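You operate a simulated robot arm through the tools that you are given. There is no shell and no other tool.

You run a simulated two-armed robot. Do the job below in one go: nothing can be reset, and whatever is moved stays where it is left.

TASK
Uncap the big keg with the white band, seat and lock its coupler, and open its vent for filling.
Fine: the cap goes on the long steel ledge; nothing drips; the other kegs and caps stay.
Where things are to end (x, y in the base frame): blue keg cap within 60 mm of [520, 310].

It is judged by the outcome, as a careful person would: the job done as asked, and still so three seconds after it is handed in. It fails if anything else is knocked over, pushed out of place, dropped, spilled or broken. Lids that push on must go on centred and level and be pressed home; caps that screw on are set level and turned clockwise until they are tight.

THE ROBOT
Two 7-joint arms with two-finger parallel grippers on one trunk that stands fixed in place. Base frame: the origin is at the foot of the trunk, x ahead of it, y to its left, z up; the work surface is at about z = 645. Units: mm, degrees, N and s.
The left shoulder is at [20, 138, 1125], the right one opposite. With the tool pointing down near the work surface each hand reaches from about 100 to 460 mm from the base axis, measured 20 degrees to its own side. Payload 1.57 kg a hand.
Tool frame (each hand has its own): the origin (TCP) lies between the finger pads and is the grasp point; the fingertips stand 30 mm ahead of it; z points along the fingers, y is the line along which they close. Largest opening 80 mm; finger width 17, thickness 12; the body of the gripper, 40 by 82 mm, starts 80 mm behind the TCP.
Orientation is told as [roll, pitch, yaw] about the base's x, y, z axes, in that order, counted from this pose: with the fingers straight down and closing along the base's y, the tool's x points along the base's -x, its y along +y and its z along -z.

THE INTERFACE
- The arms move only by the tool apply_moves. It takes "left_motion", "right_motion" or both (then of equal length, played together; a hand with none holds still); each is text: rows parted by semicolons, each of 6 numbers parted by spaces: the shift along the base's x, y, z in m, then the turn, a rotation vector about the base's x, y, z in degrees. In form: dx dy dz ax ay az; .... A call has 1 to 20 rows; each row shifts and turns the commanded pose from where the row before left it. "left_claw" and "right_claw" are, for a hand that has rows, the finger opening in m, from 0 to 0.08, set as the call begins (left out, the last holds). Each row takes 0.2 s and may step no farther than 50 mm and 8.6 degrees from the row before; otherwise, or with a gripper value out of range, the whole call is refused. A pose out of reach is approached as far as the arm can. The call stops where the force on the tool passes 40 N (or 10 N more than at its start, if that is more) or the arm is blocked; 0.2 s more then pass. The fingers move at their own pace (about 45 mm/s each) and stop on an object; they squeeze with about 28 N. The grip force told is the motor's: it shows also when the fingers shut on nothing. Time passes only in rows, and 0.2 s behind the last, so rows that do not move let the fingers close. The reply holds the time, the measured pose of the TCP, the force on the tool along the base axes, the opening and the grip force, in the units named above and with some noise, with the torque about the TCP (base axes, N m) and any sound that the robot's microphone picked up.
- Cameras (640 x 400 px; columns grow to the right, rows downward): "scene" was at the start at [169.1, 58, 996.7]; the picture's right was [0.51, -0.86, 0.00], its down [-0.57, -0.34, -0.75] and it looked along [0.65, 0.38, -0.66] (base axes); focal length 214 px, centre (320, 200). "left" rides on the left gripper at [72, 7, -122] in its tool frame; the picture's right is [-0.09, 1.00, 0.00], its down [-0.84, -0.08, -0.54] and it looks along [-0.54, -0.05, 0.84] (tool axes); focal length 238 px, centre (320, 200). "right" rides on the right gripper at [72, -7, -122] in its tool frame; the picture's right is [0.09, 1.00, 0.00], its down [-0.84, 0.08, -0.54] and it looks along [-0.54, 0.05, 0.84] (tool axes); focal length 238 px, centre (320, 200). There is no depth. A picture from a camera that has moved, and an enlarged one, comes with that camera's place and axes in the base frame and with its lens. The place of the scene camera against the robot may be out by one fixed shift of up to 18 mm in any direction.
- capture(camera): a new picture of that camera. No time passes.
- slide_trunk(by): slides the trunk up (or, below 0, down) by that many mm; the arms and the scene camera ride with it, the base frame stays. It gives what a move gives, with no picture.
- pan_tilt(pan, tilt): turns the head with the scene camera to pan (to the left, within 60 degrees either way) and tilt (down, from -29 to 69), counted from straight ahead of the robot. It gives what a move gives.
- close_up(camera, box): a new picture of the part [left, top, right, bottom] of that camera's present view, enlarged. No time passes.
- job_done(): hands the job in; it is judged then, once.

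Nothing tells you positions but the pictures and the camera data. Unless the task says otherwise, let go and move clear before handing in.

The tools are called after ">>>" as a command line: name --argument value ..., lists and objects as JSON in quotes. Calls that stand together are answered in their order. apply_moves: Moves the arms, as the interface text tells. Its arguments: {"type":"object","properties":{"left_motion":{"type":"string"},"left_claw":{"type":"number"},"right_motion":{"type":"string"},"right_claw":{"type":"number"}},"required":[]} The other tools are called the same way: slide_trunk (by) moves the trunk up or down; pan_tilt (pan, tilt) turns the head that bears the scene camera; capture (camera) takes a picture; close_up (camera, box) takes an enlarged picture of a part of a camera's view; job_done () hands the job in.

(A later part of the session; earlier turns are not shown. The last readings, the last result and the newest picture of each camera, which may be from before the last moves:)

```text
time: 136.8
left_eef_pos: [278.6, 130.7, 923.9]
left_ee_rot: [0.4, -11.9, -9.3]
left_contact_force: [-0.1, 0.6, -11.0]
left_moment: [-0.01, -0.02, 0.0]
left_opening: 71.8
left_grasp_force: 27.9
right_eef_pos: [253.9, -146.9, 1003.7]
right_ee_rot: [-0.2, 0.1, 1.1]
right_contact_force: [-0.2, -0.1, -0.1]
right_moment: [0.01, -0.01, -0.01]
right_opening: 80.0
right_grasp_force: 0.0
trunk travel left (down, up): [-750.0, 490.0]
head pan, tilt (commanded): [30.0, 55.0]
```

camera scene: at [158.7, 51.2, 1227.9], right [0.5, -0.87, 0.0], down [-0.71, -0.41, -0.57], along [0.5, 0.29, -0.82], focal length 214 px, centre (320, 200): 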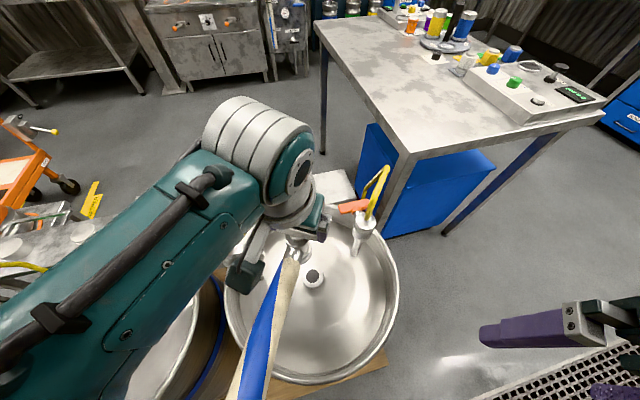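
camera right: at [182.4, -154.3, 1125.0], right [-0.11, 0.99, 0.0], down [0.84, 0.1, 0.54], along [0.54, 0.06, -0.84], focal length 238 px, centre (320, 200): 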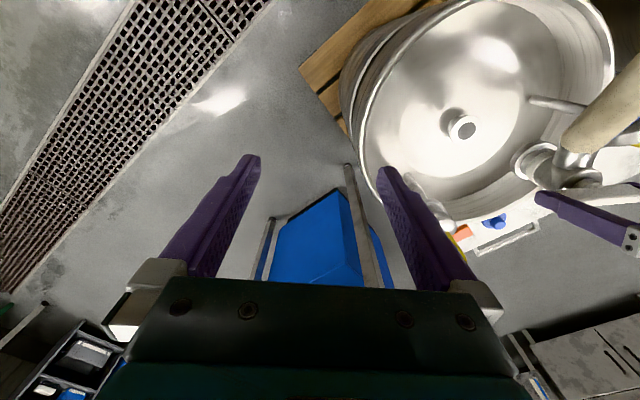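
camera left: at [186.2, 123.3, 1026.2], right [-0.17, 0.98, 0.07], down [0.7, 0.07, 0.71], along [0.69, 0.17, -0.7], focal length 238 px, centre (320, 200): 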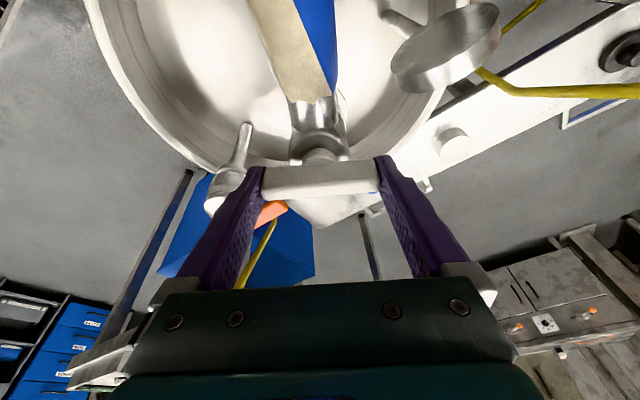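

Level and free now at (279, 131). I'll lower the coupler to hover just above the neck and bring the right camera lower for a side view.

>>> apply_moves --left_motion "0 -0.001 -0.02 0 0 0;0 -0.001 -0.02 0 0 0;0 -0.001 -0.02 0 0 0;0 0 -0.01 0 0 0;0 0 0 0 0 0" --right_motion "0 0 -0.025 0 0 0;0 0 -0.025 0 0 0;0 0 -0.025 0 0 0;0 0 -0.025 0 0 0;0 0 0 0 0 0"

>>> capture --camera "right"

>>> capture --camera "scene"

```text
time: 138.0
left_eef_pos: [278.1, 127.2, 853.7]
left_ee_rot: [0.5, -12.1, -9.2]
left_contact_force: [0.3, -0.2, -9.6]
left_moment: [-0.02, 0.01, 0.01]
left_opening: 71.6
left_grasp_force: 27.9
right_eef_pos: [255.4, -147.6, 904.7]
right_ee_rot: [-0.3, 0.1, 1.2]
right_contact_force: [-0.1, -0.9, -0.9]
right_moment: [0.02, -0.01, -0.01]
right_opening: 79.7
right_grasp_force: 0.0
trunk travel left (down, up): [-750.0, 490.0]
head pan, tilt (commanded): [30.0, 55.0]
```

```text
taken
camera right: at [182.4, -154.5, 1025.4], right [-0.11, 0.99, 0.0], down [0.84, 0.1, 0.54], along [0.54, 0.06, -0.84], focal length 238 px, centre (320, 200)
```

right: 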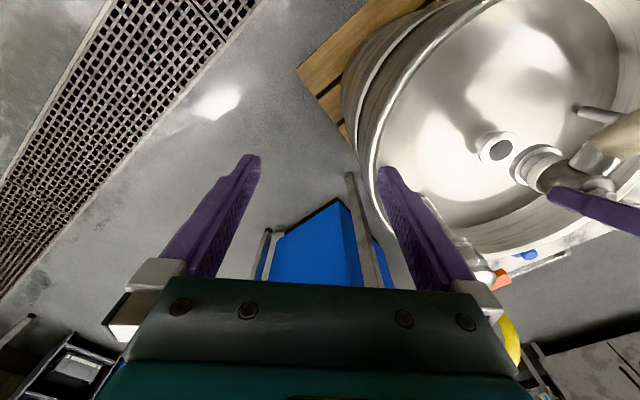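

```text
taken
camera scene: at [158.7, 51.2, 1227.9], right [0.5, -0.87, 0.0], down [-0.71, -0.41, -0.57], along [0.5, 0.29, -0.82], focal length 214 px, centre (320, 200)
```

scene: 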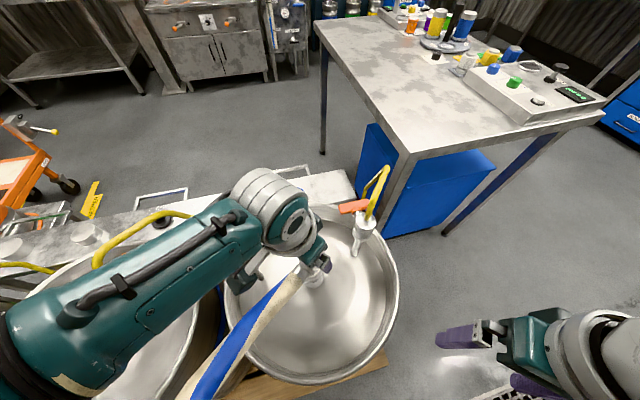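

>>> close_up --camera "right" --box '[460, 100, 620, 220]'

>>> close_up --camera "scene" --box '[260, 220, 360, 310]'

```text
3.33 times, centred on (540, 160) of right
camera zoom: at [182.4, -154.5, 1025.4], right [-0.11, 0.99, 0.0], down [0.84, 0.1, 0.54], along [0.54, 0.06, -0.84], focal length 794 px, centre (-413, 333)
```

zoom: 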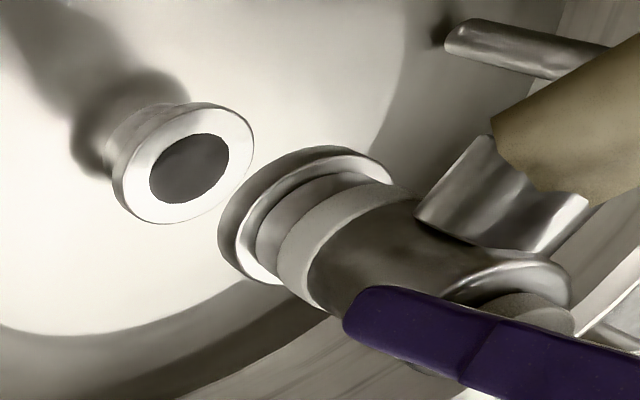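

```text
4.44 times, centred on (310, 265) of scene
camera zoom: at [158.7, 51.2, 1227.9], right [0.5, -0.87, 0.0], down [-0.71, -0.41, -0.57], along [0.5, 0.29, -0.82], focal length 953 px, centre (364, -89)
```

zoom: 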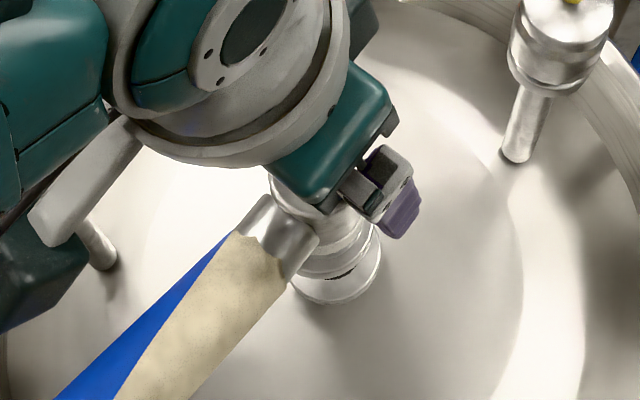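

>>> close_up --camera "scene" --box '[290, 255, 340, 295]'

>>> close_up --camera "right" --box '[475, 115, 575, 195]'

```text
10.00 times, centred on (315, 275) of scene
camera zoom: at [158.7, 51.2, 1227.9], right [0.5, -0.87, 0.0], down [-0.71, -0.41, -0.57], along [0.5, 0.29, -0.82], focal length 2145 px, centre (370, -550)
```

zoom: 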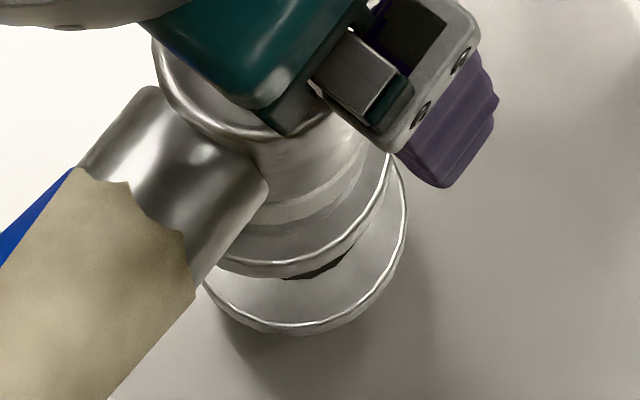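

```text
5.00 times, centred on (525, 155) of right
camera zoom: at [182.4, -154.5, 1025.4], right [-0.11, 0.99, 0.0], down [0.84, 0.1, 0.54], along [0.54, 0.06, -0.84], focal length 1192 px, centre (-705, 425)
```

zoom: 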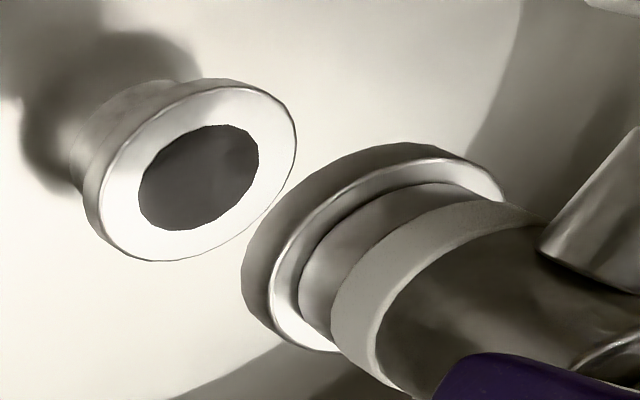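

Excellent views: the coupler sits about 60 mm above the neck and is offset by roughly (−4.5, +2.8) mm. I'll correct and lower to ~15 mm above the neck, then re-measure.

>>> apply_moves --left_motion "0.0045 -0.0028 -0.005 0 0 0;0 0 -0.015 0 0 0;0 0 -0.015 0 0 0;0 0 -0.008 0 0 0;0 0 0 0 0 0"

>>> close_up --camera "right" --box '[455, 115, 555, 195]'

>>> close_up --camera "scene" --box '[290, 255, 340, 295]'

```text
time: 139.2
left_eef_pos: [281.6, 125.0, 810.2]
left_ee_rot: [0.6, -12.0, -9.1]
left_contact_force: [-0.2, -0.3, -10.2]
left_moment: [-0.01, -0.02, -0.03]
left_opening: 71.5
left_grasp_force: 27.4
right_eef_pos: [254.2, -148.3, 903.6]
right_ee_rot: [-0.2, 0.1, 1.1]
right_contact_force: [-0.2, 0.0, 0.3]
right_moment: [-0.01, -0.01, -0.01]
right_opening: 80.1
right_grasp_force: 0.0
trunk travel left (down, up): [-750.0, 490.0]
head pan, tilt (commanded): [30.0, 55.0]
```

```text
5.00 times, centred on (505, 155) of right
camera zoom: at [182.3, -154.7, 1025.7], right [-0.11, 0.99, 0.0], down [0.84, 0.1, 0.54], along [0.54, 0.06, -0.84], focal length 1192 px, centre (-605, 425)
```

zoom: 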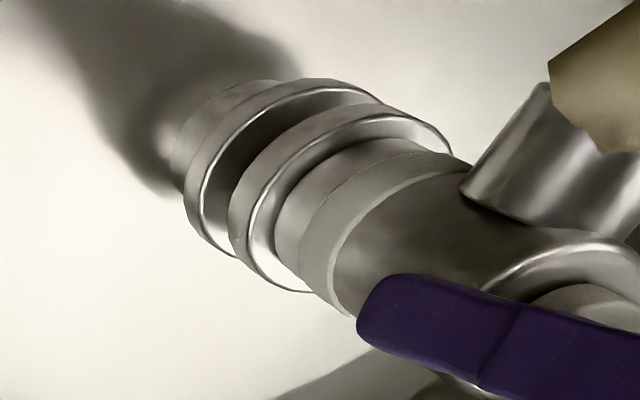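

```text
10.00 times, centred on (315, 275) of scene
camera zoom: at [158.7, 51.2, 1227.9], right [0.5, -0.87, 0.0], down [-0.71, -0.41, -0.57], along [0.5, 0.29, -0.82], focal length 2145 px, centre (370, -550)
```

zoom: 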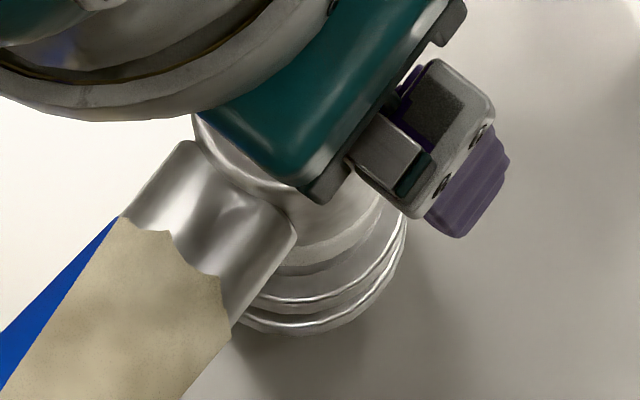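

Nearly aligned: remaining offset is maybe (+0.8, +2). I'll apply a small correction, lower further and re-check.

>>> apply_moves --left_motion "-0.0005 -0.0015 -0.004 0 0 0;0 0 -0.004 0 0 0;0 0 0 0 0 0"

>>> close_up --camera "right" --box '[465, 120, 545, 184]'

>>> close_up --camera "scene" --box '[295, 260, 340, 296]'

```text
time: 140.0
left_eef_pos: [282.0, 122.8, 802.3]
left_ee_rot: [0.5, -12.1, -9.2]
left_contact_force: [0.4, 0.2, -10.4]
left_moment: [-0.03, 0.0, -0.02]
left_opening: 71.6
left_grasp_force: 28.0
right_eef_pos: [254.2, -148.7, 904.0]
right_ee_rot: [-0.2, 0.1, 1.1]
right_contact_force: [-0.5, -0.4, 0.5]
right_moment: [-0.02, 0.05, 0.03]
right_opening: 79.9
right_grasp_force: 0.0
trunk travel left (down, up): [-750.0, 490.0]
head pan, tilt (commanded): [30.0, 55.0]
```

```text
6.25 times, centred on (505, 152) of right
camera zoom: at [182.3, -154.6, 1025.7], right [-0.11, 0.99, 0.0], down [0.84, 0.1, 0.54], along [0.54, 0.06, -0.84], focal length 1490 px, centre (-836, 500)
```

zoom: 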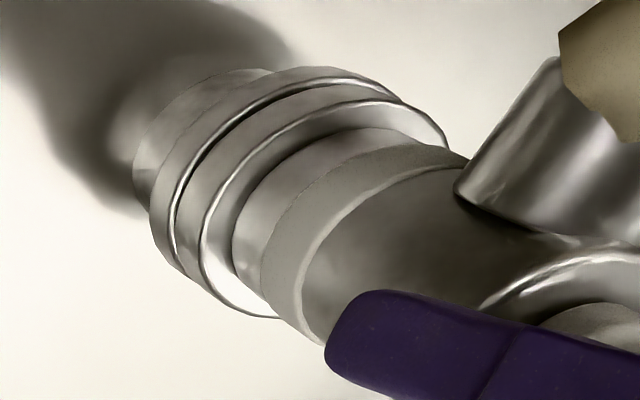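

```text
11.11 times, centred on (318, 278) of scene
camera zoom: at [158.7, 51.2, 1227.9], right [0.5, -0.87, 0.0], down [-0.71, -0.41, -0.57], along [0.5, 0.29, -0.82], focal length 2383 px, centre (348, -667)
```

zoom: 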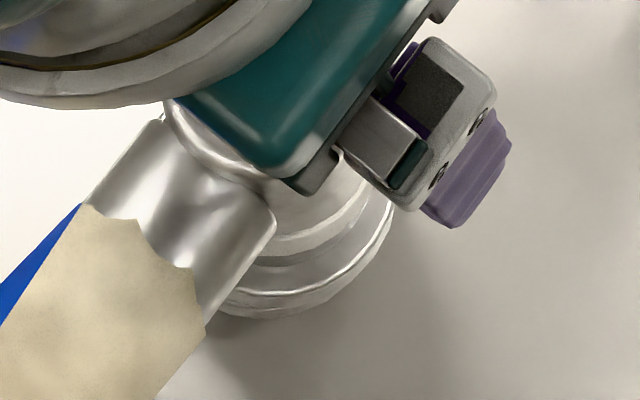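

It looks concentric in both views. Lowering gently until contact.

>>> apply_moves --left_motion "0 0 -0.002 0 0 0;0 0 -0.002 0 0 0;0 0 -0.002 0 0 0;0 0 0 0 0 0"

```text
time: 141.0
left_eef_pos: [281.7, 123.0, 796.5]
left_ee_rot: [0.4, -12.0, -9.2]
left_contact_force: [-1.4, -0.1, -5.1]
left_moment: [-0.17, 0.1, 0.01]
left_opening: 71.7
left_grasp_force: 28.4
right_eef_pos: [255.0, -147.8, 904.8]
right_ee_rot: [-0.2, 0.1, 1.1]
right_contact_force: [0.2, -0.1, -0.8]
right_moment: [0.02, -0.05, -0.01]
right_opening: 79.9
right_grasp_force: 0.1
trunk travel left (down, up): [-750.0, 490.0]
head pan, tilt (commanded): [30.0, 55.0]
```

First contact is on the −y side, hinting the coupler leans by ~1.5°. I'll lift 3 mm, straighten it, and touch again.

>>> apply_moves --left_motion "0 0 0.003 0 0 0;0.0004 0.0026 0 -1.4 0.2 0;0 0 0 0 0 0"

>>> close_up --camera "right" --box '[465, 120, 545, 184]'

>>> apply_moves --left_motion "0 0 -0.002 0 0 0;0 0 -0.002 0 0 0;0 0 0 0 0 0"

```text
time: 141.8
left_eef_pos: [281.6, 125.4, 799.6]
left_ee_rot: [-0.9, -12.1, -9.0]
left_contact_force: [0.1, 0.4, -10.9]
left_moment: [0.03, -0.05, 0.0]
left_opening: 71.5
left_grasp_force: 28.1
right_eef_pos: [254.1, -148.2, 904.2]
right_ee_rot: [-0.3, 0.2, 1.1]
right_contact_force: [-0.5, 0.5, -0.4]
right_moment: [0.0, 0.01, -0.01]
right_opening: 80.3
right_grasp_force: 0.1
trunk travel left (down, up): [-750.0, 490.0]
head pan, tilt (commanded): [30.0, 55.0]
```

```text
6.25 times, centred on (505, 152) of right
camera zoom: at [182.3, -154.6, 1025.7], right [-0.11, 0.99, 0.0], down [0.84, 0.1, 0.54], along [0.54, 0.06, -0.84], focal length 1490 px, centre (-836, 500)
```

zoom: 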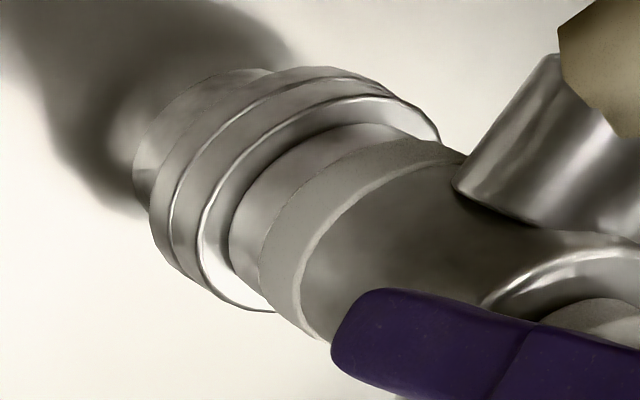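

```text
time: 142.6
left_eef_pos: [285.1, 123.9, 797.9]
left_ee_rot: [-0.9, -12.2, -8.8]
left_contact_force: [-5.0, -2.9, 17.9]
left_moment: [0.39, 0.38, 0.0]
left_opening: 71.5
left_grasp_force: 27.3
right_eef_pos: [255.2, -149.4, 906.2]
right_ee_rot: [-0.2, 0.1, 1.0]
right_contact_force: [-0.6, 0.0, 0.3]
right_moment: [-0.03, 0.01, 0.03]
right_opening: 79.9
right_grasp_force: 0.0
trunk travel left (down, up): [-750.0, 490.0]
head pan, tilt (commanded): [30.0, 55.0]
```

Now it touches on the +y side, so level lies in between. I'll lift, set the lean to the middle, and touch down again more gently.

>>> apply_moves --left_motion "0 0 0.003 0 0 0;0 0 0.002 0 0 0;0 -0.0012 0 0.65 -0.1 0;0 0 0 0 0 0"

>>> close_up --camera "scene" --box '[295, 260, 340, 296]'

>>> close_up --camera "right" --box '[465, 120, 545, 184]'

```text
time: 143.6
left_eef_pos: [282.2, 123.9, 801.8]
left_ee_rot: [-0.2, -12.0, -9.0]
left_contact_force: [0.1, 0.0, -10.2]
left_moment: [-0.01, 0.0, 0.02]
left_opening: 71.5
left_grasp_force: 28.1
right_eef_pos: [254.5, -147.6, 904.3]
right_ee_rot: [-0.3, 0.1, 1.2]
right_contact_force: [-0.5, -0.3, -0.3]
right_moment: [0.02, 0.0, 0.04]
right_opening: 80.0
right_grasp_force: 0.0
trunk travel left (down, up): [-750.0, 490.0]
head pan, tilt (commanded): [30.0, 55.0]
```

```text
11.11 times, centred on (318, 278) of scene
camera zoom: at [158.7, 51.2, 1227.9], right [0.5, -0.87, 0.0], down [-0.71, -0.41, -0.57], along [0.5, 0.29, -0.82], focal length 2383 px, centre (348, -667)
```

zoom: 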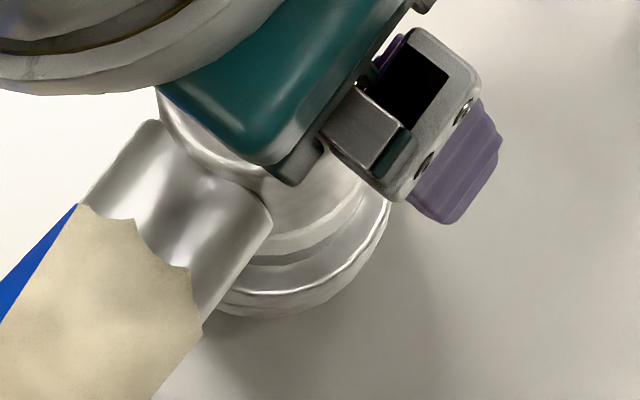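

```text
6.25 times, centred on (505, 152) of right
camera zoom: at [182.3, -154.6, 1025.6], right [-0.11, 0.99, 0.0], down [0.84, 0.1, 0.54], along [0.54, 0.06, -0.84], focal length 1490 px, centre (-836, 500)
```

zoom: 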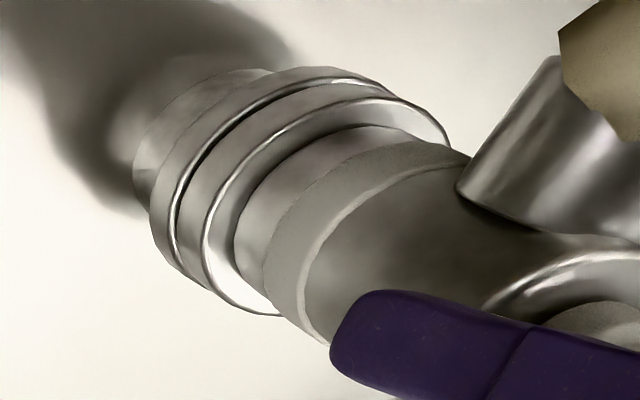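

All three views now agree within about half a millimetre. Touching down gently.

>>> apply_moves --left_motion "0 0 -0.0015 0 0 0;0 0 -0.0015 0 0 0;0 0 -0.0015 0 0 0;0 0 0 0 0 0"

```text
time: 144.6
left_eef_pos: [283.0, 123.6, 797.7]
left_ee_rot: [-0.3, -12.0, -9.0]
left_contact_force: [-7.2, -0.9, 10.8]
left_moment: [-0.19, 0.19, -0.02]
left_opening: 71.6
left_grasp_force: 28.1
right_eef_pos: [254.9, -147.5, 905.4]
right_ee_rot: [-0.2, 0.3, 1.0]
right_contact_force: [0.0, 0.2, 0.0]
right_moment: [0.02, -0.01, -0.02]
right_opening: 80.1
right_grasp_force: 0.1
trunk travel left (down, up): [-750.0, 490.0]
head pan, tilt (commanded): [30.0, 55.0]
```

>>> close_up --camera "right" --box '[465, 120, 545, 184]'

>>> close_up --camera "scene" --box '[295, 260, 340, 296]'

```text
6.25 times, centred on (505, 152) of right
camera zoom: at [182.1, -154.4, 1025.9], right [-0.11, 0.99, 0.0], down [0.84, 0.1, 0.54], along [0.54, 0.06, -0.84], focal length 1490 px, centre (-836, 500)
```

zoom: 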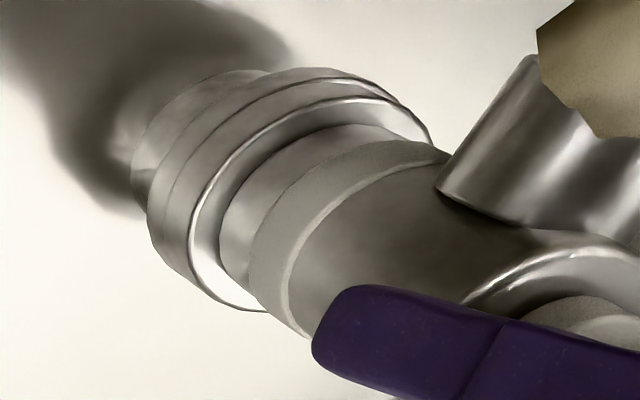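

```text
11.11 times, centred on (318, 278) of scene
camera zoom: at [158.5, 51.4, 1228.2], right [0.5, -0.87, 0.0], down [-0.71, -0.41, -0.57], along [0.5, 0.29, -0.82], focal length 2383 px, centre (348, -667)
```

zoom: 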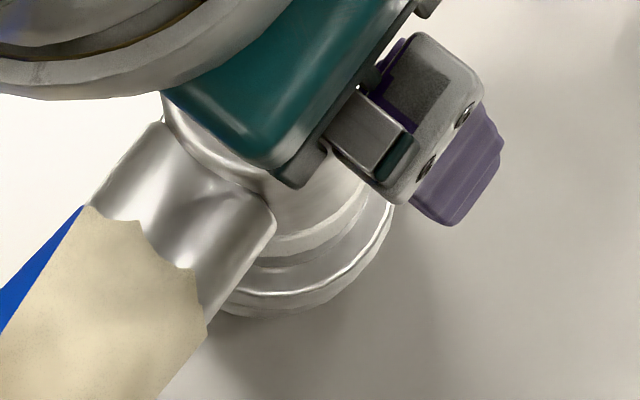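

It's flush on the neck, but the hand slid ~1 mm in +x under load. I'll relieve and set it down again with a small −x bias.

>>> apply_moves --left_motion "0 0 0.002 0 0 0;-0.001 0 0 0 0 0;0 0 -0.001 0 0 0;0 0 -0.0005 0 0 0;0 0 0 0 0 0"

```text
time: 145.8
left_eef_pos: [281.6, 124.4, 797.4]
left_ee_rot: [-0.2, -12.0, -9.0]
left_contact_force: [-1.6, 0.0, -6.6]
left_moment: [-0.01, 0.04, -0.01]
left_opening: 71.6
left_grasp_force: 27.6
right_eef_pos: [254.5, -147.3, 904.4]
right_ee_rot: [-0.2, 0.2, 1.1]
right_contact_force: [0.5, -0.4, 0.5]
right_moment: [-0.05, 0.0, -0.01]
right_opening: 79.6
right_grasp_force: 0.1
trunk travel left (down, up): [-750.0, 490.0]
head pan, tilt (commanded): [30.0, 55.0]
```

>>> apply_moves --left_motion "0 0 0.0015 0 0 0;-0.001 0 0 0 -0.6 0;0 0 -0.001 0 0 0;0 0 -0.001 0 0 0;0 0 0 0 0 0"

```text
time: 147.0
left_eef_pos: [280.3, 124.1, 796.3]
left_ee_rot: [-0.1, -12.6, -9.1]
left_contact_force: [-4.0, 0.6, 5.7]
left_moment: [-0.06, 0.89, 0.02]
left_opening: 71.7
left_grasp_force: 27.6
right_eef_pos: [255.4, -146.5, 905.0]
right_ee_rot: [-0.2, 0.1, 1.1]
right_contact_force: [0.6, 0.3, 0.1]
right_moment: [-0.05, 0.0, -0.01]
right_opening: 80.1
right_grasp_force: 0.0
trunk travel left (down, up): [-750.0, 490.0]
head pan, tilt (commanded): [30.0, 55.0]
```

Contact flips sides between these tilts, so it is level within a few tenths of a degree. I'll take the middle, press lightly, and try turning the handle clockwise a little while watching the hose port and torque.

>>> apply_moves --left_motion "0.0005 0 0 0 0.3 0;0 0 0 0 0 0"

>>> close_up --camera "left" --box '[200, 40, 440, 220]'

```text
time: 147.6
left_eef_pos: [281.8, 124.3, 797.6]
left_ee_rot: [0.0, -12.4, -9.0]
left_contact_force: [-8.9, 0.7, 22.7]
left_moment: [0.07, 0.22, 0.02]
left_opening: 71.8
left_grasp_force: 27.7
right_eef_pos: [254.0, -146.8, 903.7]
right_ee_rot: [-0.2, 0.1, 1.1]
right_contact_force: [0.9, -0.1, 0.2]
right_moment: [0.03, -0.01, 0.03]
right_opening: 80.2
right_grasp_force: 0.1
trunk travel left (down, up): [-750.0, 490.0]
head pan, tilt (commanded): [30.0, 55.0]
```

```text
2.22 times, centred on (320, 130) of left
camera zoom: at [187.5, 146.2, 901.2], right [0.25, 0.97, 0.02], down [0.68, -0.19, 0.71], along [0.69, -0.16, -0.71], focal length 530 px, centre (320, 356)
```

zoom: 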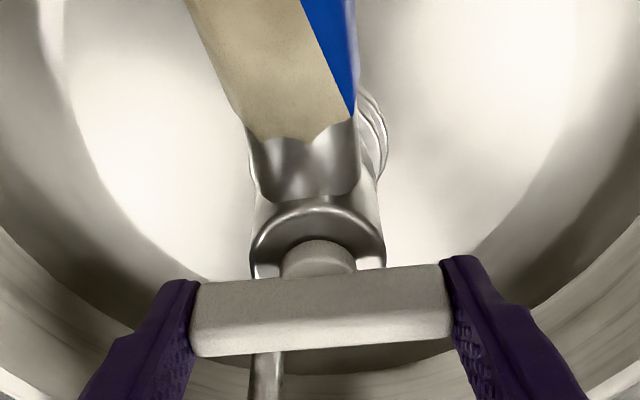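

>>> apply_moves --left_motion "-0.0007 0 0.0004 0 0 -4;0 0 0 0 0 -4;0 0 0 0 0 0"

>>> close_up --camera "left" --box '[200, 40, 440, 220]'

>>> close_up --camera "right" --box '[465, 110, 605, 215]'

```text
time: 148.4
left_eef_pos: [282.0, 125.6, 796.2]
left_ee_rot: [-0.1, -12.4, -17.1]
left_contact_force: [-0.1, -1.0, 3.9]
left_moment: [-0.13, -0.36, 0.0]
left_opening: 71.8
left_grasp_force: 28.1
right_eef_pos: [256.4, -146.1, 904.7]
right_ee_rot: [-0.1, 0.1, 1.1]
right_contact_force: [-0.7, 0.0, -0.7]
right_moment: [-0.02, 0.04, 0.0]
right_opening: 79.8
right_grasp_force: 0.0
trunk travel left (down, up): [-750.0, 490.0]
head pan, tilt (commanded): [30.0, 55.0]
```

```text
2.22 times, centred on (320, 130) of left
camera zoom: at [191.2, 159.0, 901.1], right [0.38, 0.93, 0.02], down [0.65, -0.28, 0.71], along [0.66, -0.26, -0.7], focal length 530 px, centre (320, 356)
```

zoom: 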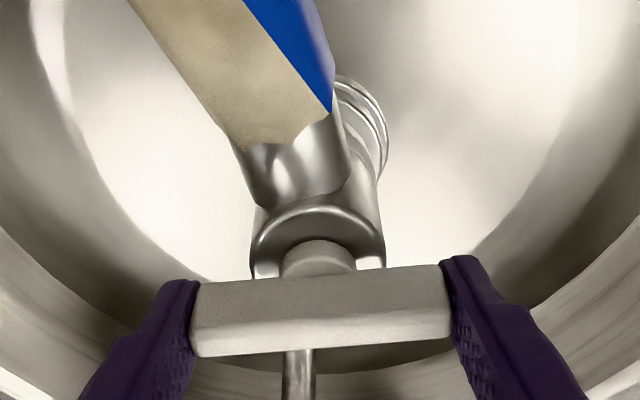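

```text
3.81 times, centred on (535, 162) of right
camera zoom: at [183.0, -154.3, 1025.6], right [-0.11, 0.99, 0.0], down [0.84, 0.1, 0.54], along [0.54, 0.06, -0.84], focal length 908 px, centre (-499, 343)
```

zoom: 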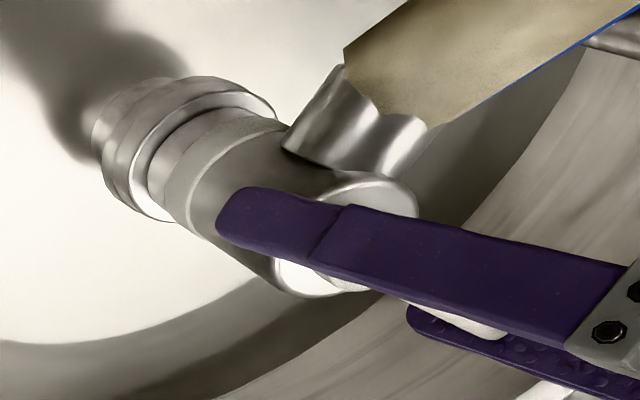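

The handle turns relative to the body (the hose port stays put), with no resistance. Continuing clockwise in small steps, listening for a stop or click.

>>> apply_moves --left_motion "0 0 0 0 0 -5;0 0 0 0 0 -5;0 0 0 0 0 -5;0 0 0 0 0 -5;0 0 0 0 0 0"

>>> close_up --camera "left" --box '[200, 40, 440, 220]'

```text
time: 149.6
left_eef_pos: [281.6, 125.0, 797.3]
left_ee_rot: [-0.1, -12.3, -37.1]
left_contact_force: [1.9, 0.6, -2.0]
left_moment: [-0.05, -0.28, 0.0]
left_opening: 71.7
left_grasp_force: 28.1
right_eef_pos: [253.4, -147.3, 904.6]
right_ee_rot: [-0.2, 0.1, 1.1]
right_contact_force: [1.4, -1.0, -0.6]
right_moment: [0.01, -0.02, 0.02]
right_opening: 80.3
right_grasp_force: 0.0
trunk travel left (down, up): [-750.0, 490.0]
head pan, tilt (commanded): [30.0, 55.0]
```

```text
2.22 times, centred on (320, 130) of left
camera zoom: at [208.9, 187.6, 901.3], right [0.67, 0.74, 0.02], down [0.51, -0.48, 0.71], along [0.53, -0.47, -0.71], focal length 530 px, centre (320, 356)
```

zoom: 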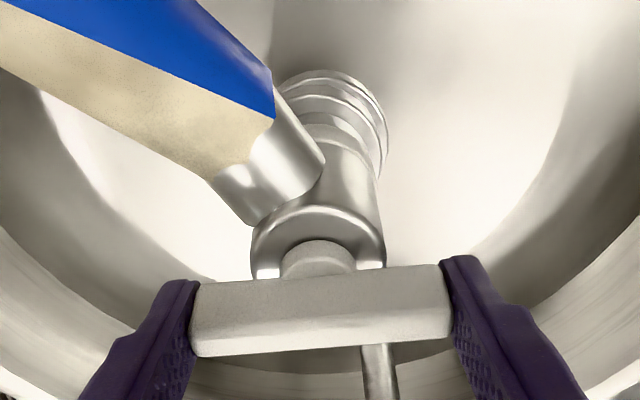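

>>> apply_moves --left_motion "0 0 -0.0005 0 0 -5;0 0 0 0 0 -5;0 0 0 0 0 -5;0 0 0 0 0 -5;0 0 0 0 0 0"

```text
time: 150.8
left_eef_pos: [281.3, 125.5, 797.3]
left_ee_rot: [-0.1, -12.2, -57.1]
left_contact_force: [8.1, 0.4, -13.2]
left_moment: [-0.24, 0.21, -0.01]
left_opening: 71.6
left_grasp_force: 28.4
right_eef_pos: [255.7, -148.2, 905.1]
right_ee_rot: [-0.2, 0.1, 1.1]
right_contact_force: [-0.7, 0.1, -0.5]
right_moment: [-0.01, 0.01, 0.0]
right_opening: 80.0
right_grasp_force: 0.0
trunk travel left (down, up): [-750.0, 490.0]
head pan, tilt (commanded): [30.0, 55.0]
```

A sideways force built up because I'm turning about a slightly offset axis. I'll correct the hand position and continue.

>>> apply_moves --left_motion "0.0012 0.0005 -0.0003 0 0 0;0 0 0 0 0 0"

>>> close_up --camera "left" --box '[200, 40, 440, 220]'

>>> close_up --camera "right" --box '[465, 110, 605, 215]'

```text
time: 151.4
left_eef_pos: [283.3, 123.8, 798.3]
left_ee_rot: [-0.1, -12.3, -57.0]
left_contact_force: [-4.2, 0.0, 12.3]
left_moment: [0.15, -0.28, -0.02]
left_opening: 71.5
left_grasp_force: 27.6
right_eef_pos: [255.5, -147.5, 904.0]
right_ee_rot: [-0.2, 0.1, 1.1]
right_contact_force: [0.1, 0.2, 0.1]
right_moment: [0.01, -0.01, 0.02]
right_opening: 80.1
right_grasp_force: 0.1
trunk travel left (down, up): [-750.0, 490.0]
head pan, tilt (commanded): [30.0, 55.0]
```

```text
2.22 times, centred on (320, 130) of left
camera zoom: at [235.2, 208.8, 901.3], right [0.88, 0.47, 0.02], down [0.32, -0.63, 0.71], along [0.34, -0.62, -0.71], focal length 530 px, centre (320, 356)
```

zoom: 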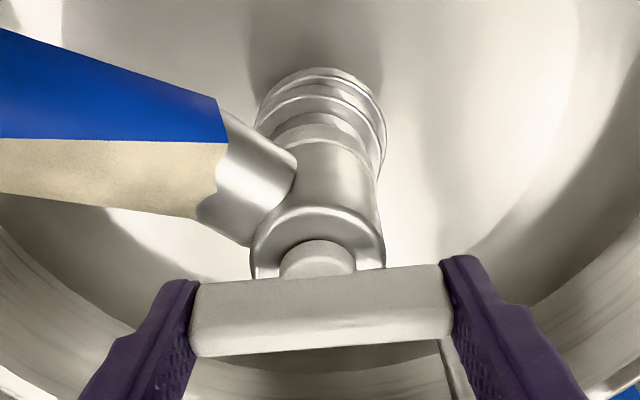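

```text
3.81 times, centred on (535, 162) of right
camera zoom: at [182.7, -154.1, 1026.0], right [-0.11, 0.99, 0.0], down [0.84, 0.1, 0.54], along [0.54, 0.06, -0.84], focal length 908 px, centre (-499, 343)
```

zoom: 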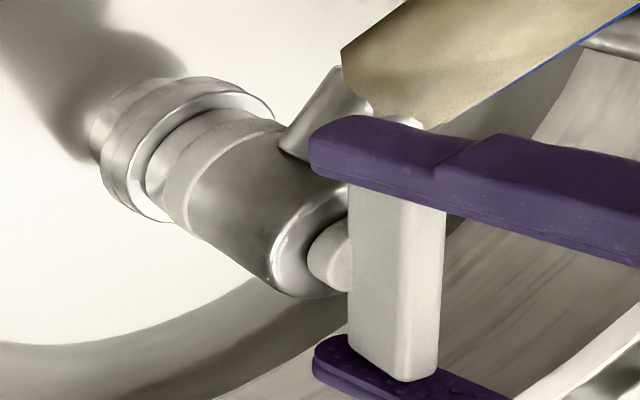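

>>> apply_moves --left_motion "0.0002 0.0001 0 0 0 -5;0.0002 0.0001 0 0 0 -5;0.0002 0.0001 0 0 0 -5;0.0001 0 0 0 0 -5;0 0 0 0 0 0"

```text
time: 152.6
left_eef_pos: [282.1, 123.9, 795.4]
left_ee_rot: [-0.2, -12.4, -77.2]
left_contact_force: [-9.9, -3.8, 24.5]
left_moment: [-0.15, 0.28, -0.02]
left_opening: 71.8
left_grasp_force: 28.4
right_eef_pos: [255.3, -148.3, 905.8]
right_ee_rot: [-0.2, 0.2, 1.1]
right_contact_force: [-0.9, 0.4, 0.3]
right_moment: [-0.01, -0.01, 0.01]
right_opening: 80.1
right_grasp_force: 0.1
trunk travel left (down, up): [-750.0, 490.0]
head pan, tilt (commanded): [30.0, 55.0]
```

>>> apply_moves --left_motion "-0.0006 -0.0003 0.0006 0 0 -4;0 0 0 0 0 -4;0 0 0 0 0 -4;0 0 0 0 0 0"

```text
time: 153.6
left_eef_pos: [282.1, 124.8, 796.1]
left_ee_rot: [-0.1, -12.3, -89.2]
left_contact_force: [4.5, -1.6, -20.8]
left_moment: [-0.47, -0.01, -0.01]
left_opening: 71.5
left_grasp_force: 27.9
right_eef_pos: [255.1, -149.6, 904.3]
right_ee_rot: [-0.3, 0.0, 1.1]
right_contact_force: [-0.3, 0.3, -0.6]
right_moment: [-0.03, -0.03, 0.0]
right_opening: 80.0
right_grasp_force: 0.1
trunk travel left (down, up): [-750.0, 490.0]
head pan, tilt (commanded): [30.0, 55.0]
```

The coupler now resists lifting (−20 N at the same height), so the lock is engaging. I'll finish the turn to its stop.

>>> apply_moves --left_motion "0.0003 0 -0.0006 0 0 -4;0 0 0 0 0 -4;0 0 0 0 0 0"

```text
time: 154.4
left_eef_pos: [282.2, 124.7, 796.6]
left_ee_rot: [-0.2, -12.4, -96.9]
left_contact_force: [1.6, 0.4, -13.4]
left_moment: [0.01, -0.03, 0.01]
left_opening: 71.6
left_grasp_force: 27.3
right_eef_pos: [255.3, -147.5, 905.1]
right_ee_rot: [-0.3, 0.1, 1.1]
right_contact_force: [0.5, -0.1, -0.4]
right_moment: [0.01, -0.02, -0.01]
right_opening: 79.9
right_grasp_force: 0.0
trunk travel left (down, up): [-750.0, 490.0]
head pan, tilt (commanded): [30.0, 55.0]
```

>>> apply_moves --left_motion "0.0002 0 -0.0003 0 0 -4;0 0 0 0 0 -4;0 0 0 0 0 0"

>>> close_up --camera "left" --box '[200, 40, 440, 220]'

>>> close_up --camera "right" --box '[465, 110, 605, 215]'

```text
time: 155.2
left_eef_pos: [281.3, 124.2, 797.8]
left_ee_rot: [0.1, -12.3, -105.1]
left_contact_force: [7.5, 0.3, -16.6]
left_moment: [-0.08, 0.06, 0.6]
left_opening: 72.1
left_grasp_force: 28.3
left hand out of reach, approached as far as the arm can: row 2
right_eef_pos: [255.6, -148.1, 905.1]
right_ee_rot: [-0.2, 0.1, 1.1]
right_contact_force: [-0.2, 0.5, 0.1]
right_moment: [-0.02, -0.01, -0.02]
right_opening: 80.1
right_grasp_force: 0.1
trunk travel left (down, up): [-750.0, 490.0]
head pan, tilt (commanded): [30.0, 55.0]
```

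```text
2.22 times, centred on (320, 130) of left
camera zoom: at [313.0, 214.6, 902.5], right [0.94, -0.35, 0.02], down [-0.26, -0.66, 0.71], along [-0.23, -0.67, -0.71], focal length 530 px, centre (320, 356)
```

zoom: 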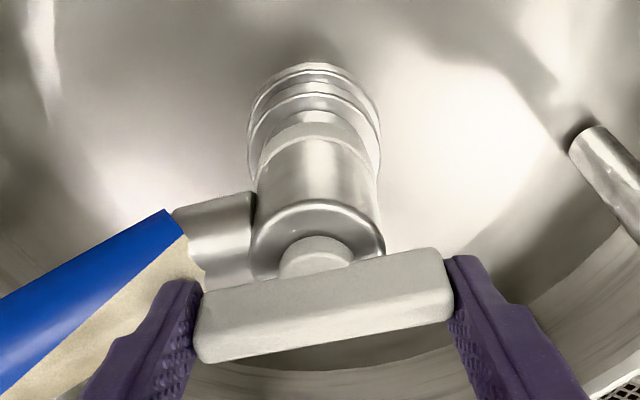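

```text
3.81 times, centred on (535, 162) of right
camera zoom: at [183.6, -154.7, 1025.8], right [-0.11, 0.99, 0.0], down [0.84, 0.1, 0.54], along [0.54, 0.06, -0.84], focal length 908 px, centre (-499, 343)
```

zoom: 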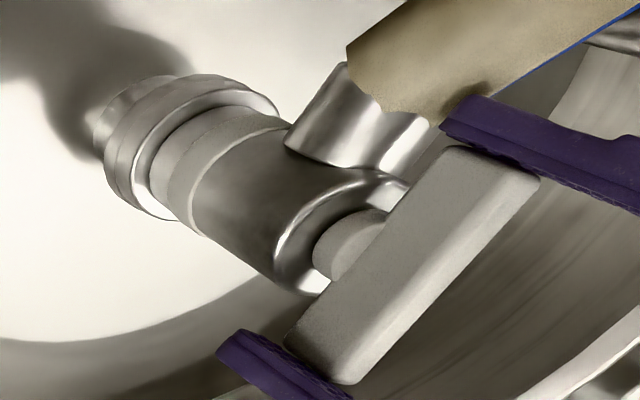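

The handle hit its stop (0.6 N·m) after a 90° clockwise turn, and the coupler holds down against pulling: it's locked. I'll relax the twist and check forces.

>>> apply_moves --left_motion "0.0006 0 -0.0008 0 0 3;0 0 0 0 0 2.5;0 0 0 0 0 0"

```text
time: 156.0
left_eef_pos: [281.8, 123.2, 797.6]
left_ee_rot: [-0.1, -12.4, -99.5]
left_contact_force: [-1.3, -1.2, 23.6]
left_moment: [0.06, 0.11, 0.0]
left_opening: 72.0
left_grasp_force: 27.7
right_eef_pos: [255.1, -147.4, 905.0]
right_ee_rot: [-0.2, 0.0, 1.0]
right_contact_force: [0.4, -0.6, -0.2]
right_moment: [-0.02, 0.0, 0.03]
right_opening: 80.3
right_grasp_force: 0.2
trunk travel left (down, up): [-750.0, 490.0]
head pan, tilt (commanded): [30.0, 55.0]
```

>>> apply_moves --left_motion "0 0 0.001 0 0 0;0 0 0.001 0 0 0;0 0 0 0 0 0"

```text
time: 156.8
left_eef_pos: [281.4, 124.1, 798.4]
left_ee_rot: [-0.1, -12.3, -99.5]
left_contact_force: [13.2, -2.5, -25.2]
left_moment: [0.04, 0.09, -0.03]
left_opening: 72.3
left_grasp_force: 28.2
right_eef_pos: [257.4, -148.4, 903.8]
right_ee_rot: [-0.3, 0.0, 1.0]
right_contact_force: [-0.3, 0.4, 0.1]
right_moment: [-0.01, 0.02, 0.04]
right_opening: 80.0
right_grasp_force: 0.0
trunk travel left (down, up): [-750.0, 490.0]
head pan, tilt (commanded): [30.0, 55.0]
```

It holds firmly against a 25 N pull: locked. Relax, release, and withdraw along the tool axis.

>>> apply_moves --left_motion "0 0 -0.001 0 0 0;0 0 0 0 0 0"

>>> apply_moves --left_motion "0 0 0 0 0 0;0 0 0 0 0 0;0 0 0 0 0 0" --left_claw 0.08

>>> close_up --camera "left" --box '[200, 40, 440, 220]'

```text
time: 157.4
left_eef_pos: [282.1, 124.6, 799.0]
left_ee_rot: [-0.1, -12.4, -99.4]
left_contact_force: [6.3, -0.6, -5.1]
left_moment: [0.34, -0.17, -0.02]
left_opening: 71.9
left_grasp_force: 27.6
right_eef_pos: [256.1, -148.6, 905.5]
right_ee_rot: [-0.3, 0.1, 1.1]
right_contact_force: [0.8, 0.4, 0.4]
right_moment: [-0.01, -0.01, 0.04]
right_opening: 79.9
right_grasp_force: 0.0
trunk travel left (down, up): [-750.0, 490.0]
head pan, tilt (commanded): [30.0, 55.0]
```

```text
time: 158.2
left_eef_pos: [279.5, 123.9, 797.2]
left_ee_rot: [-0.2, -12.3, -99.5]
left_contact_force: [-0.5, 0.2, 0.3]
left_moment: [-0.02, 0.0, 0.04]
left_opening: 79.7
left_grasp_force: 0.0
right_eef_pos: [255.4, -148.3, 905.4]
right_ee_rot: [-0.2, 0.0, 1.1]
right_contact_force: [-0.3, 0.8, -0.1]
right_moment: [-0.01, -0.02, 0.01]
right_opening: 79.8
right_grasp_force: 0.0
trunk travel left (down, up): [-750.0, 490.0]
head pan, tilt (commanded): [30.0, 55.0]
```

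```text
2.22 times, centred on (320, 130) of left
camera zoom: at [302.9, 217.6, 902.2], right [0.97, -0.25, 0.02], down [-0.19, -0.68, 0.71], along [-0.17, -0.69, -0.71], focal length 530 px, centre (320, 356)
```

zoom: 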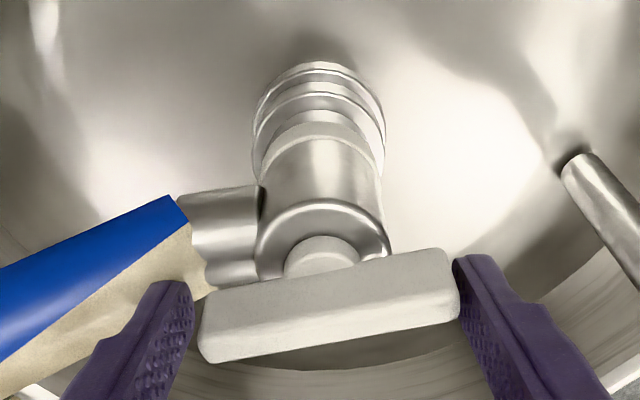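

Released cleanly. I'll centre the fingers around the bar, then back away.

>>> apply_moves --left_motion "0.0017 -0.0004 0 0 0 0;0.0002 0.001 0.005 0 0 0;0.0004 0.002 0.01 0 0 0;0.0007 0.004 0.02 0 0 0;0.001 0.006 0.03 0 0 0"

>>> capture --camera "left"

>>> capture --camera "right"

>>> capture --camera "scene"

```text
time: 159.4
left_eef_pos: [283.1, 136.4, 863.2]
left_ee_rot: [-0.2, -12.2, -99.4]
left_contact_force: [0.1, 1.3, 0.2]
left_moment: [-0.01, -0.01, 0.04]
left_opening: 79.8
left_grasp_force: 0.0
right_eef_pos: [255.6, -146.5, 904.7]
right_ee_rot: [-0.2, 0.2, 1.2]
right_contact_force: [0.2, -0.6, 1.0]
right_moment: [0.03, 0.03, -0.02]
right_opening: 80.2
right_grasp_force: 0.1
trunk travel left (down, up): [-750.0, 490.0]
head pan, tilt (commanded): [30.0, 55.0]
```

```text
taken
camera left: at [306.6, 230.4, 967.9], right [0.97, -0.25, 0.02], down [-0.19, -0.68, 0.71], along [-0.17, -0.69, -0.71], focal length 238 px, centre (320, 200)
```

left: 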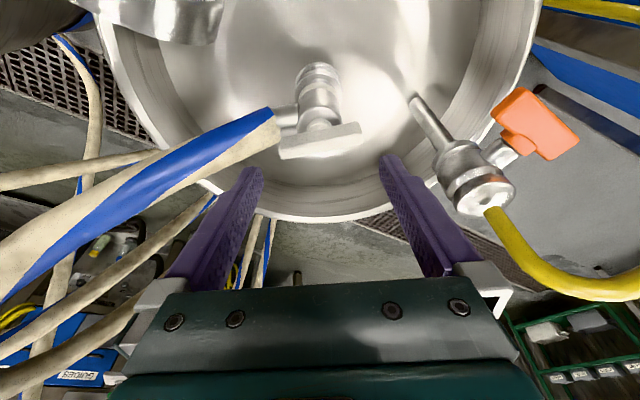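

```text
taken
camera right: at [182.8, -154.4, 1025.7], right [-0.11, 0.99, 0.0], down [0.84, 0.1, 0.54], along [0.54, 0.06, -0.84], focal length 238 px, centre (320, 200)
```

right: 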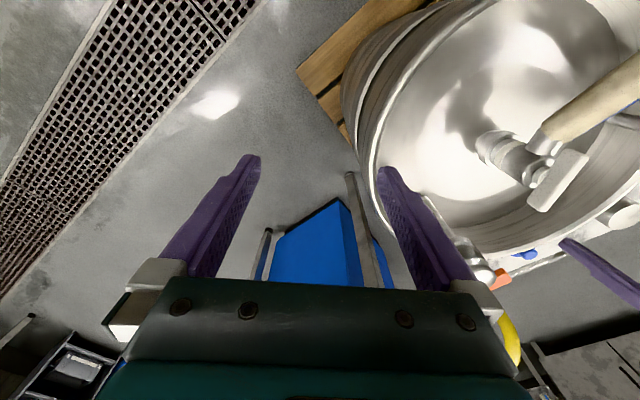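

```text
taken
camera scene: at [159.1, 51.4, 1228.1], right [0.5, -0.87, 0.0], down [-0.71, -0.41, -0.57], along [0.5, 0.29, -0.82], focal length 214 px, centre (320, 200)
```

scene: 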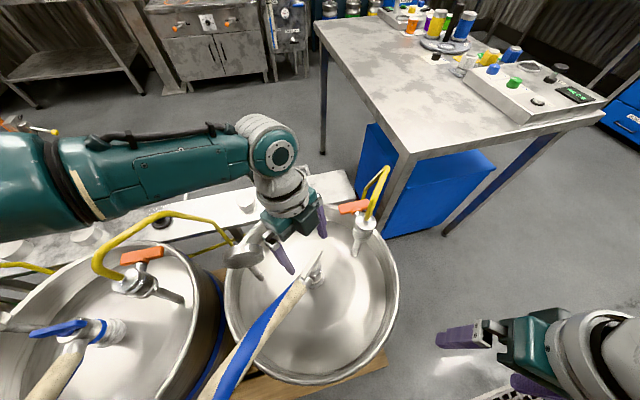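

The coupler stands upright on the neck, handle turned. Now the vent: orange T-handle on a horizontal stub. I'll zoom for its geometry.

>>> close_up --camera "left" --box '[400, 70, 600, 230]'

>>> close_up --camera "left" --box '[250, 50, 380, 170]'

>>> close_up --camera "scene" --box '[320, 160, 420, 270]'

```text
2.50 times, centred on (500, 150) of left
camera zoom: at [306.6, 230.4, 967.9], right [0.97, -0.25, 0.02], down [-0.19, -0.68, 0.71], along [-0.17, -0.69, -0.71], focal length 596 px, centre (-130, 325)
```

zoom: 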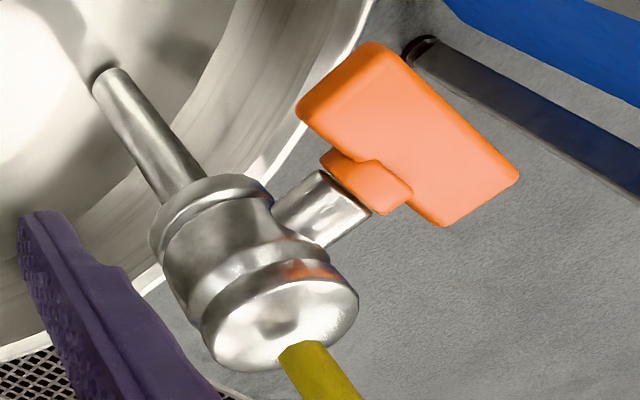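

```text
3.33 times, centred on (315, 110) of left
camera zoom: at [306.6, 230.4, 967.9], right [0.97, -0.25, 0.02], down [-0.19, -0.68, 0.71], along [-0.17, -0.69, -0.71], focal length 794 px, centre (337, 500)
```

zoom: 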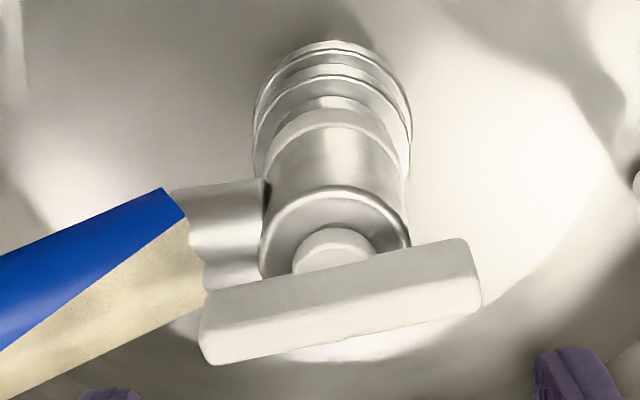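

```text
3.64 times, centred on (370, 215) of scene
camera zoom: at [159.1, 51.4, 1228.1], right [0.5, -0.87, 0.0], down [-0.71, -0.41, -0.57], along [0.5, 0.29, -0.82], focal length 780 px, centre (138, 146)
```

zoom: 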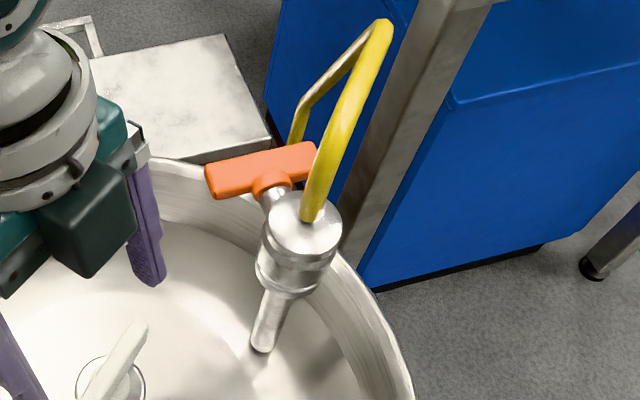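

The vent's T-bar is ~75 mm long, horizontal, pointing along az ≈ −45°/135°, centre near (440,107,805); its stub axis points outward (az ≈ 45°). I'll rise, level the hand and turn it so the fingers can grip one end of the bar from above.

>>> apply_moves --left_motion "0 0.003 0.025 0 0 0;0 0 0.025 0 0 0;0 0 0.02 6 -1 0;0 0 0.02 6 -1 0;0.01 0 0.01 0 0 7.8;0.015 0 0 0 0 7.8;0.018 0 0 0 0 7.8;0.018 0 0 0 0 7.8" --left_claw 0.05

>>> apply_moves --left_motion "0.018 -0.002 0 0 0 7.8;0.018 -0.002 0 0 0 7.8;0.018 -0.002 0 0 0 8;0 0 0 0 0 0"

>>> capture --camera "left"

```text
time: 161.2
left_eef_pos: [343.7, 140.0, 963.3]
left_ee_rot: [-0.2, -0.1, -68.2]
left_contact_force: [0.0, -0.1, 0.5]
left_moment: [0.01, -0.01, 0.02]
left_opening: 49.9
left_grasp_force: 0.1
right_eef_pos: [254.6, -147.9, 903.6]
right_ee_rot: [-0.1, 0.1, 1.1]
right_contact_force: [0.0, 0.0, 0.1]
right_moment: [-0.01, -0.02, 0.01]
right_opening: 79.9
right_grasp_force: 0.0
trunk travel left (down, up): [-750.0, 490.0]
head pan, tilt (commanded): [30.0, 55.0]
```

```text
time: 162.2
left_eef_pos: [399.4, 133.1, 962.2]
left_ee_rot: [-0.2, -0.3, -44.6]
left_contact_force: [1.1, -0.4, -0.5]
left_moment: [0.01, 0.01, -0.01]
left_opening: 50.2
left_grasp_force: 0.1
right_eef_pos: [256.4, -149.1, 905.3]
right_ee_rot: [-0.3, 0.1, 1.1]
right_contact_force: [-0.4, 0.0, 0.1]
right_moment: [0.02, 0.01, -0.01]
right_opening: 80.0
right_grasp_force: 0.1
trunk travel left (down, up): [-750.0, 490.0]
head pan, tilt (commanded): [30.0, 55.0]
```

```text
taken
camera left: at [352.9, 188.3, 1086.3], right [0.76, 0.64, 0.0], down [0.54, -0.64, 0.55], along [0.35, -0.42, -0.84], focal length 238 px, centre (320, 200)
```

left: 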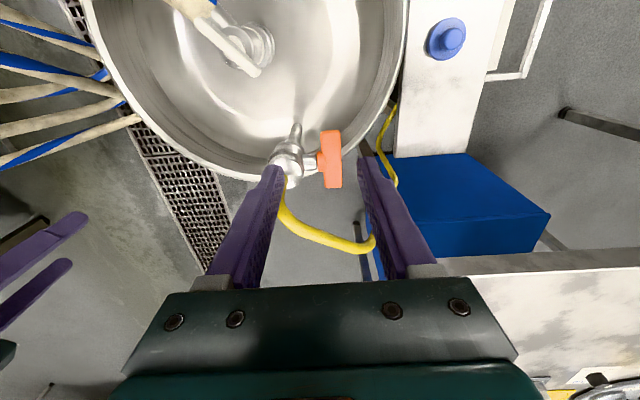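

>>> close_up --camera "left" --box '[255, 105, 385, 205]'

```text
4.00 times, centred on (320, 155) of left
camera zoom: at [352.9, 188.3, 1086.3], right [0.76, 0.64, 0.0], down [0.54, -0.64, 0.55], along [0.35, -0.42, -0.84], focal length 953 px, centre (320, 380)
```

zoom: 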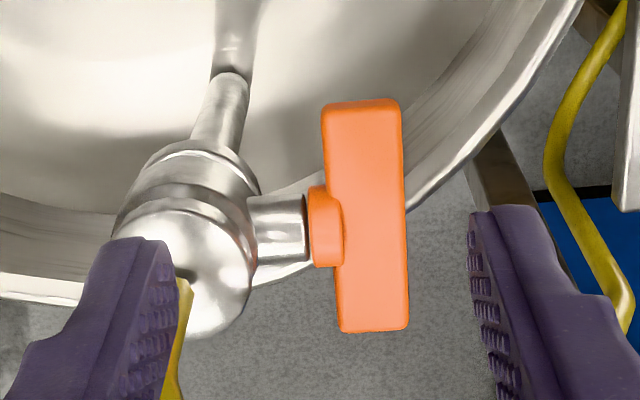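

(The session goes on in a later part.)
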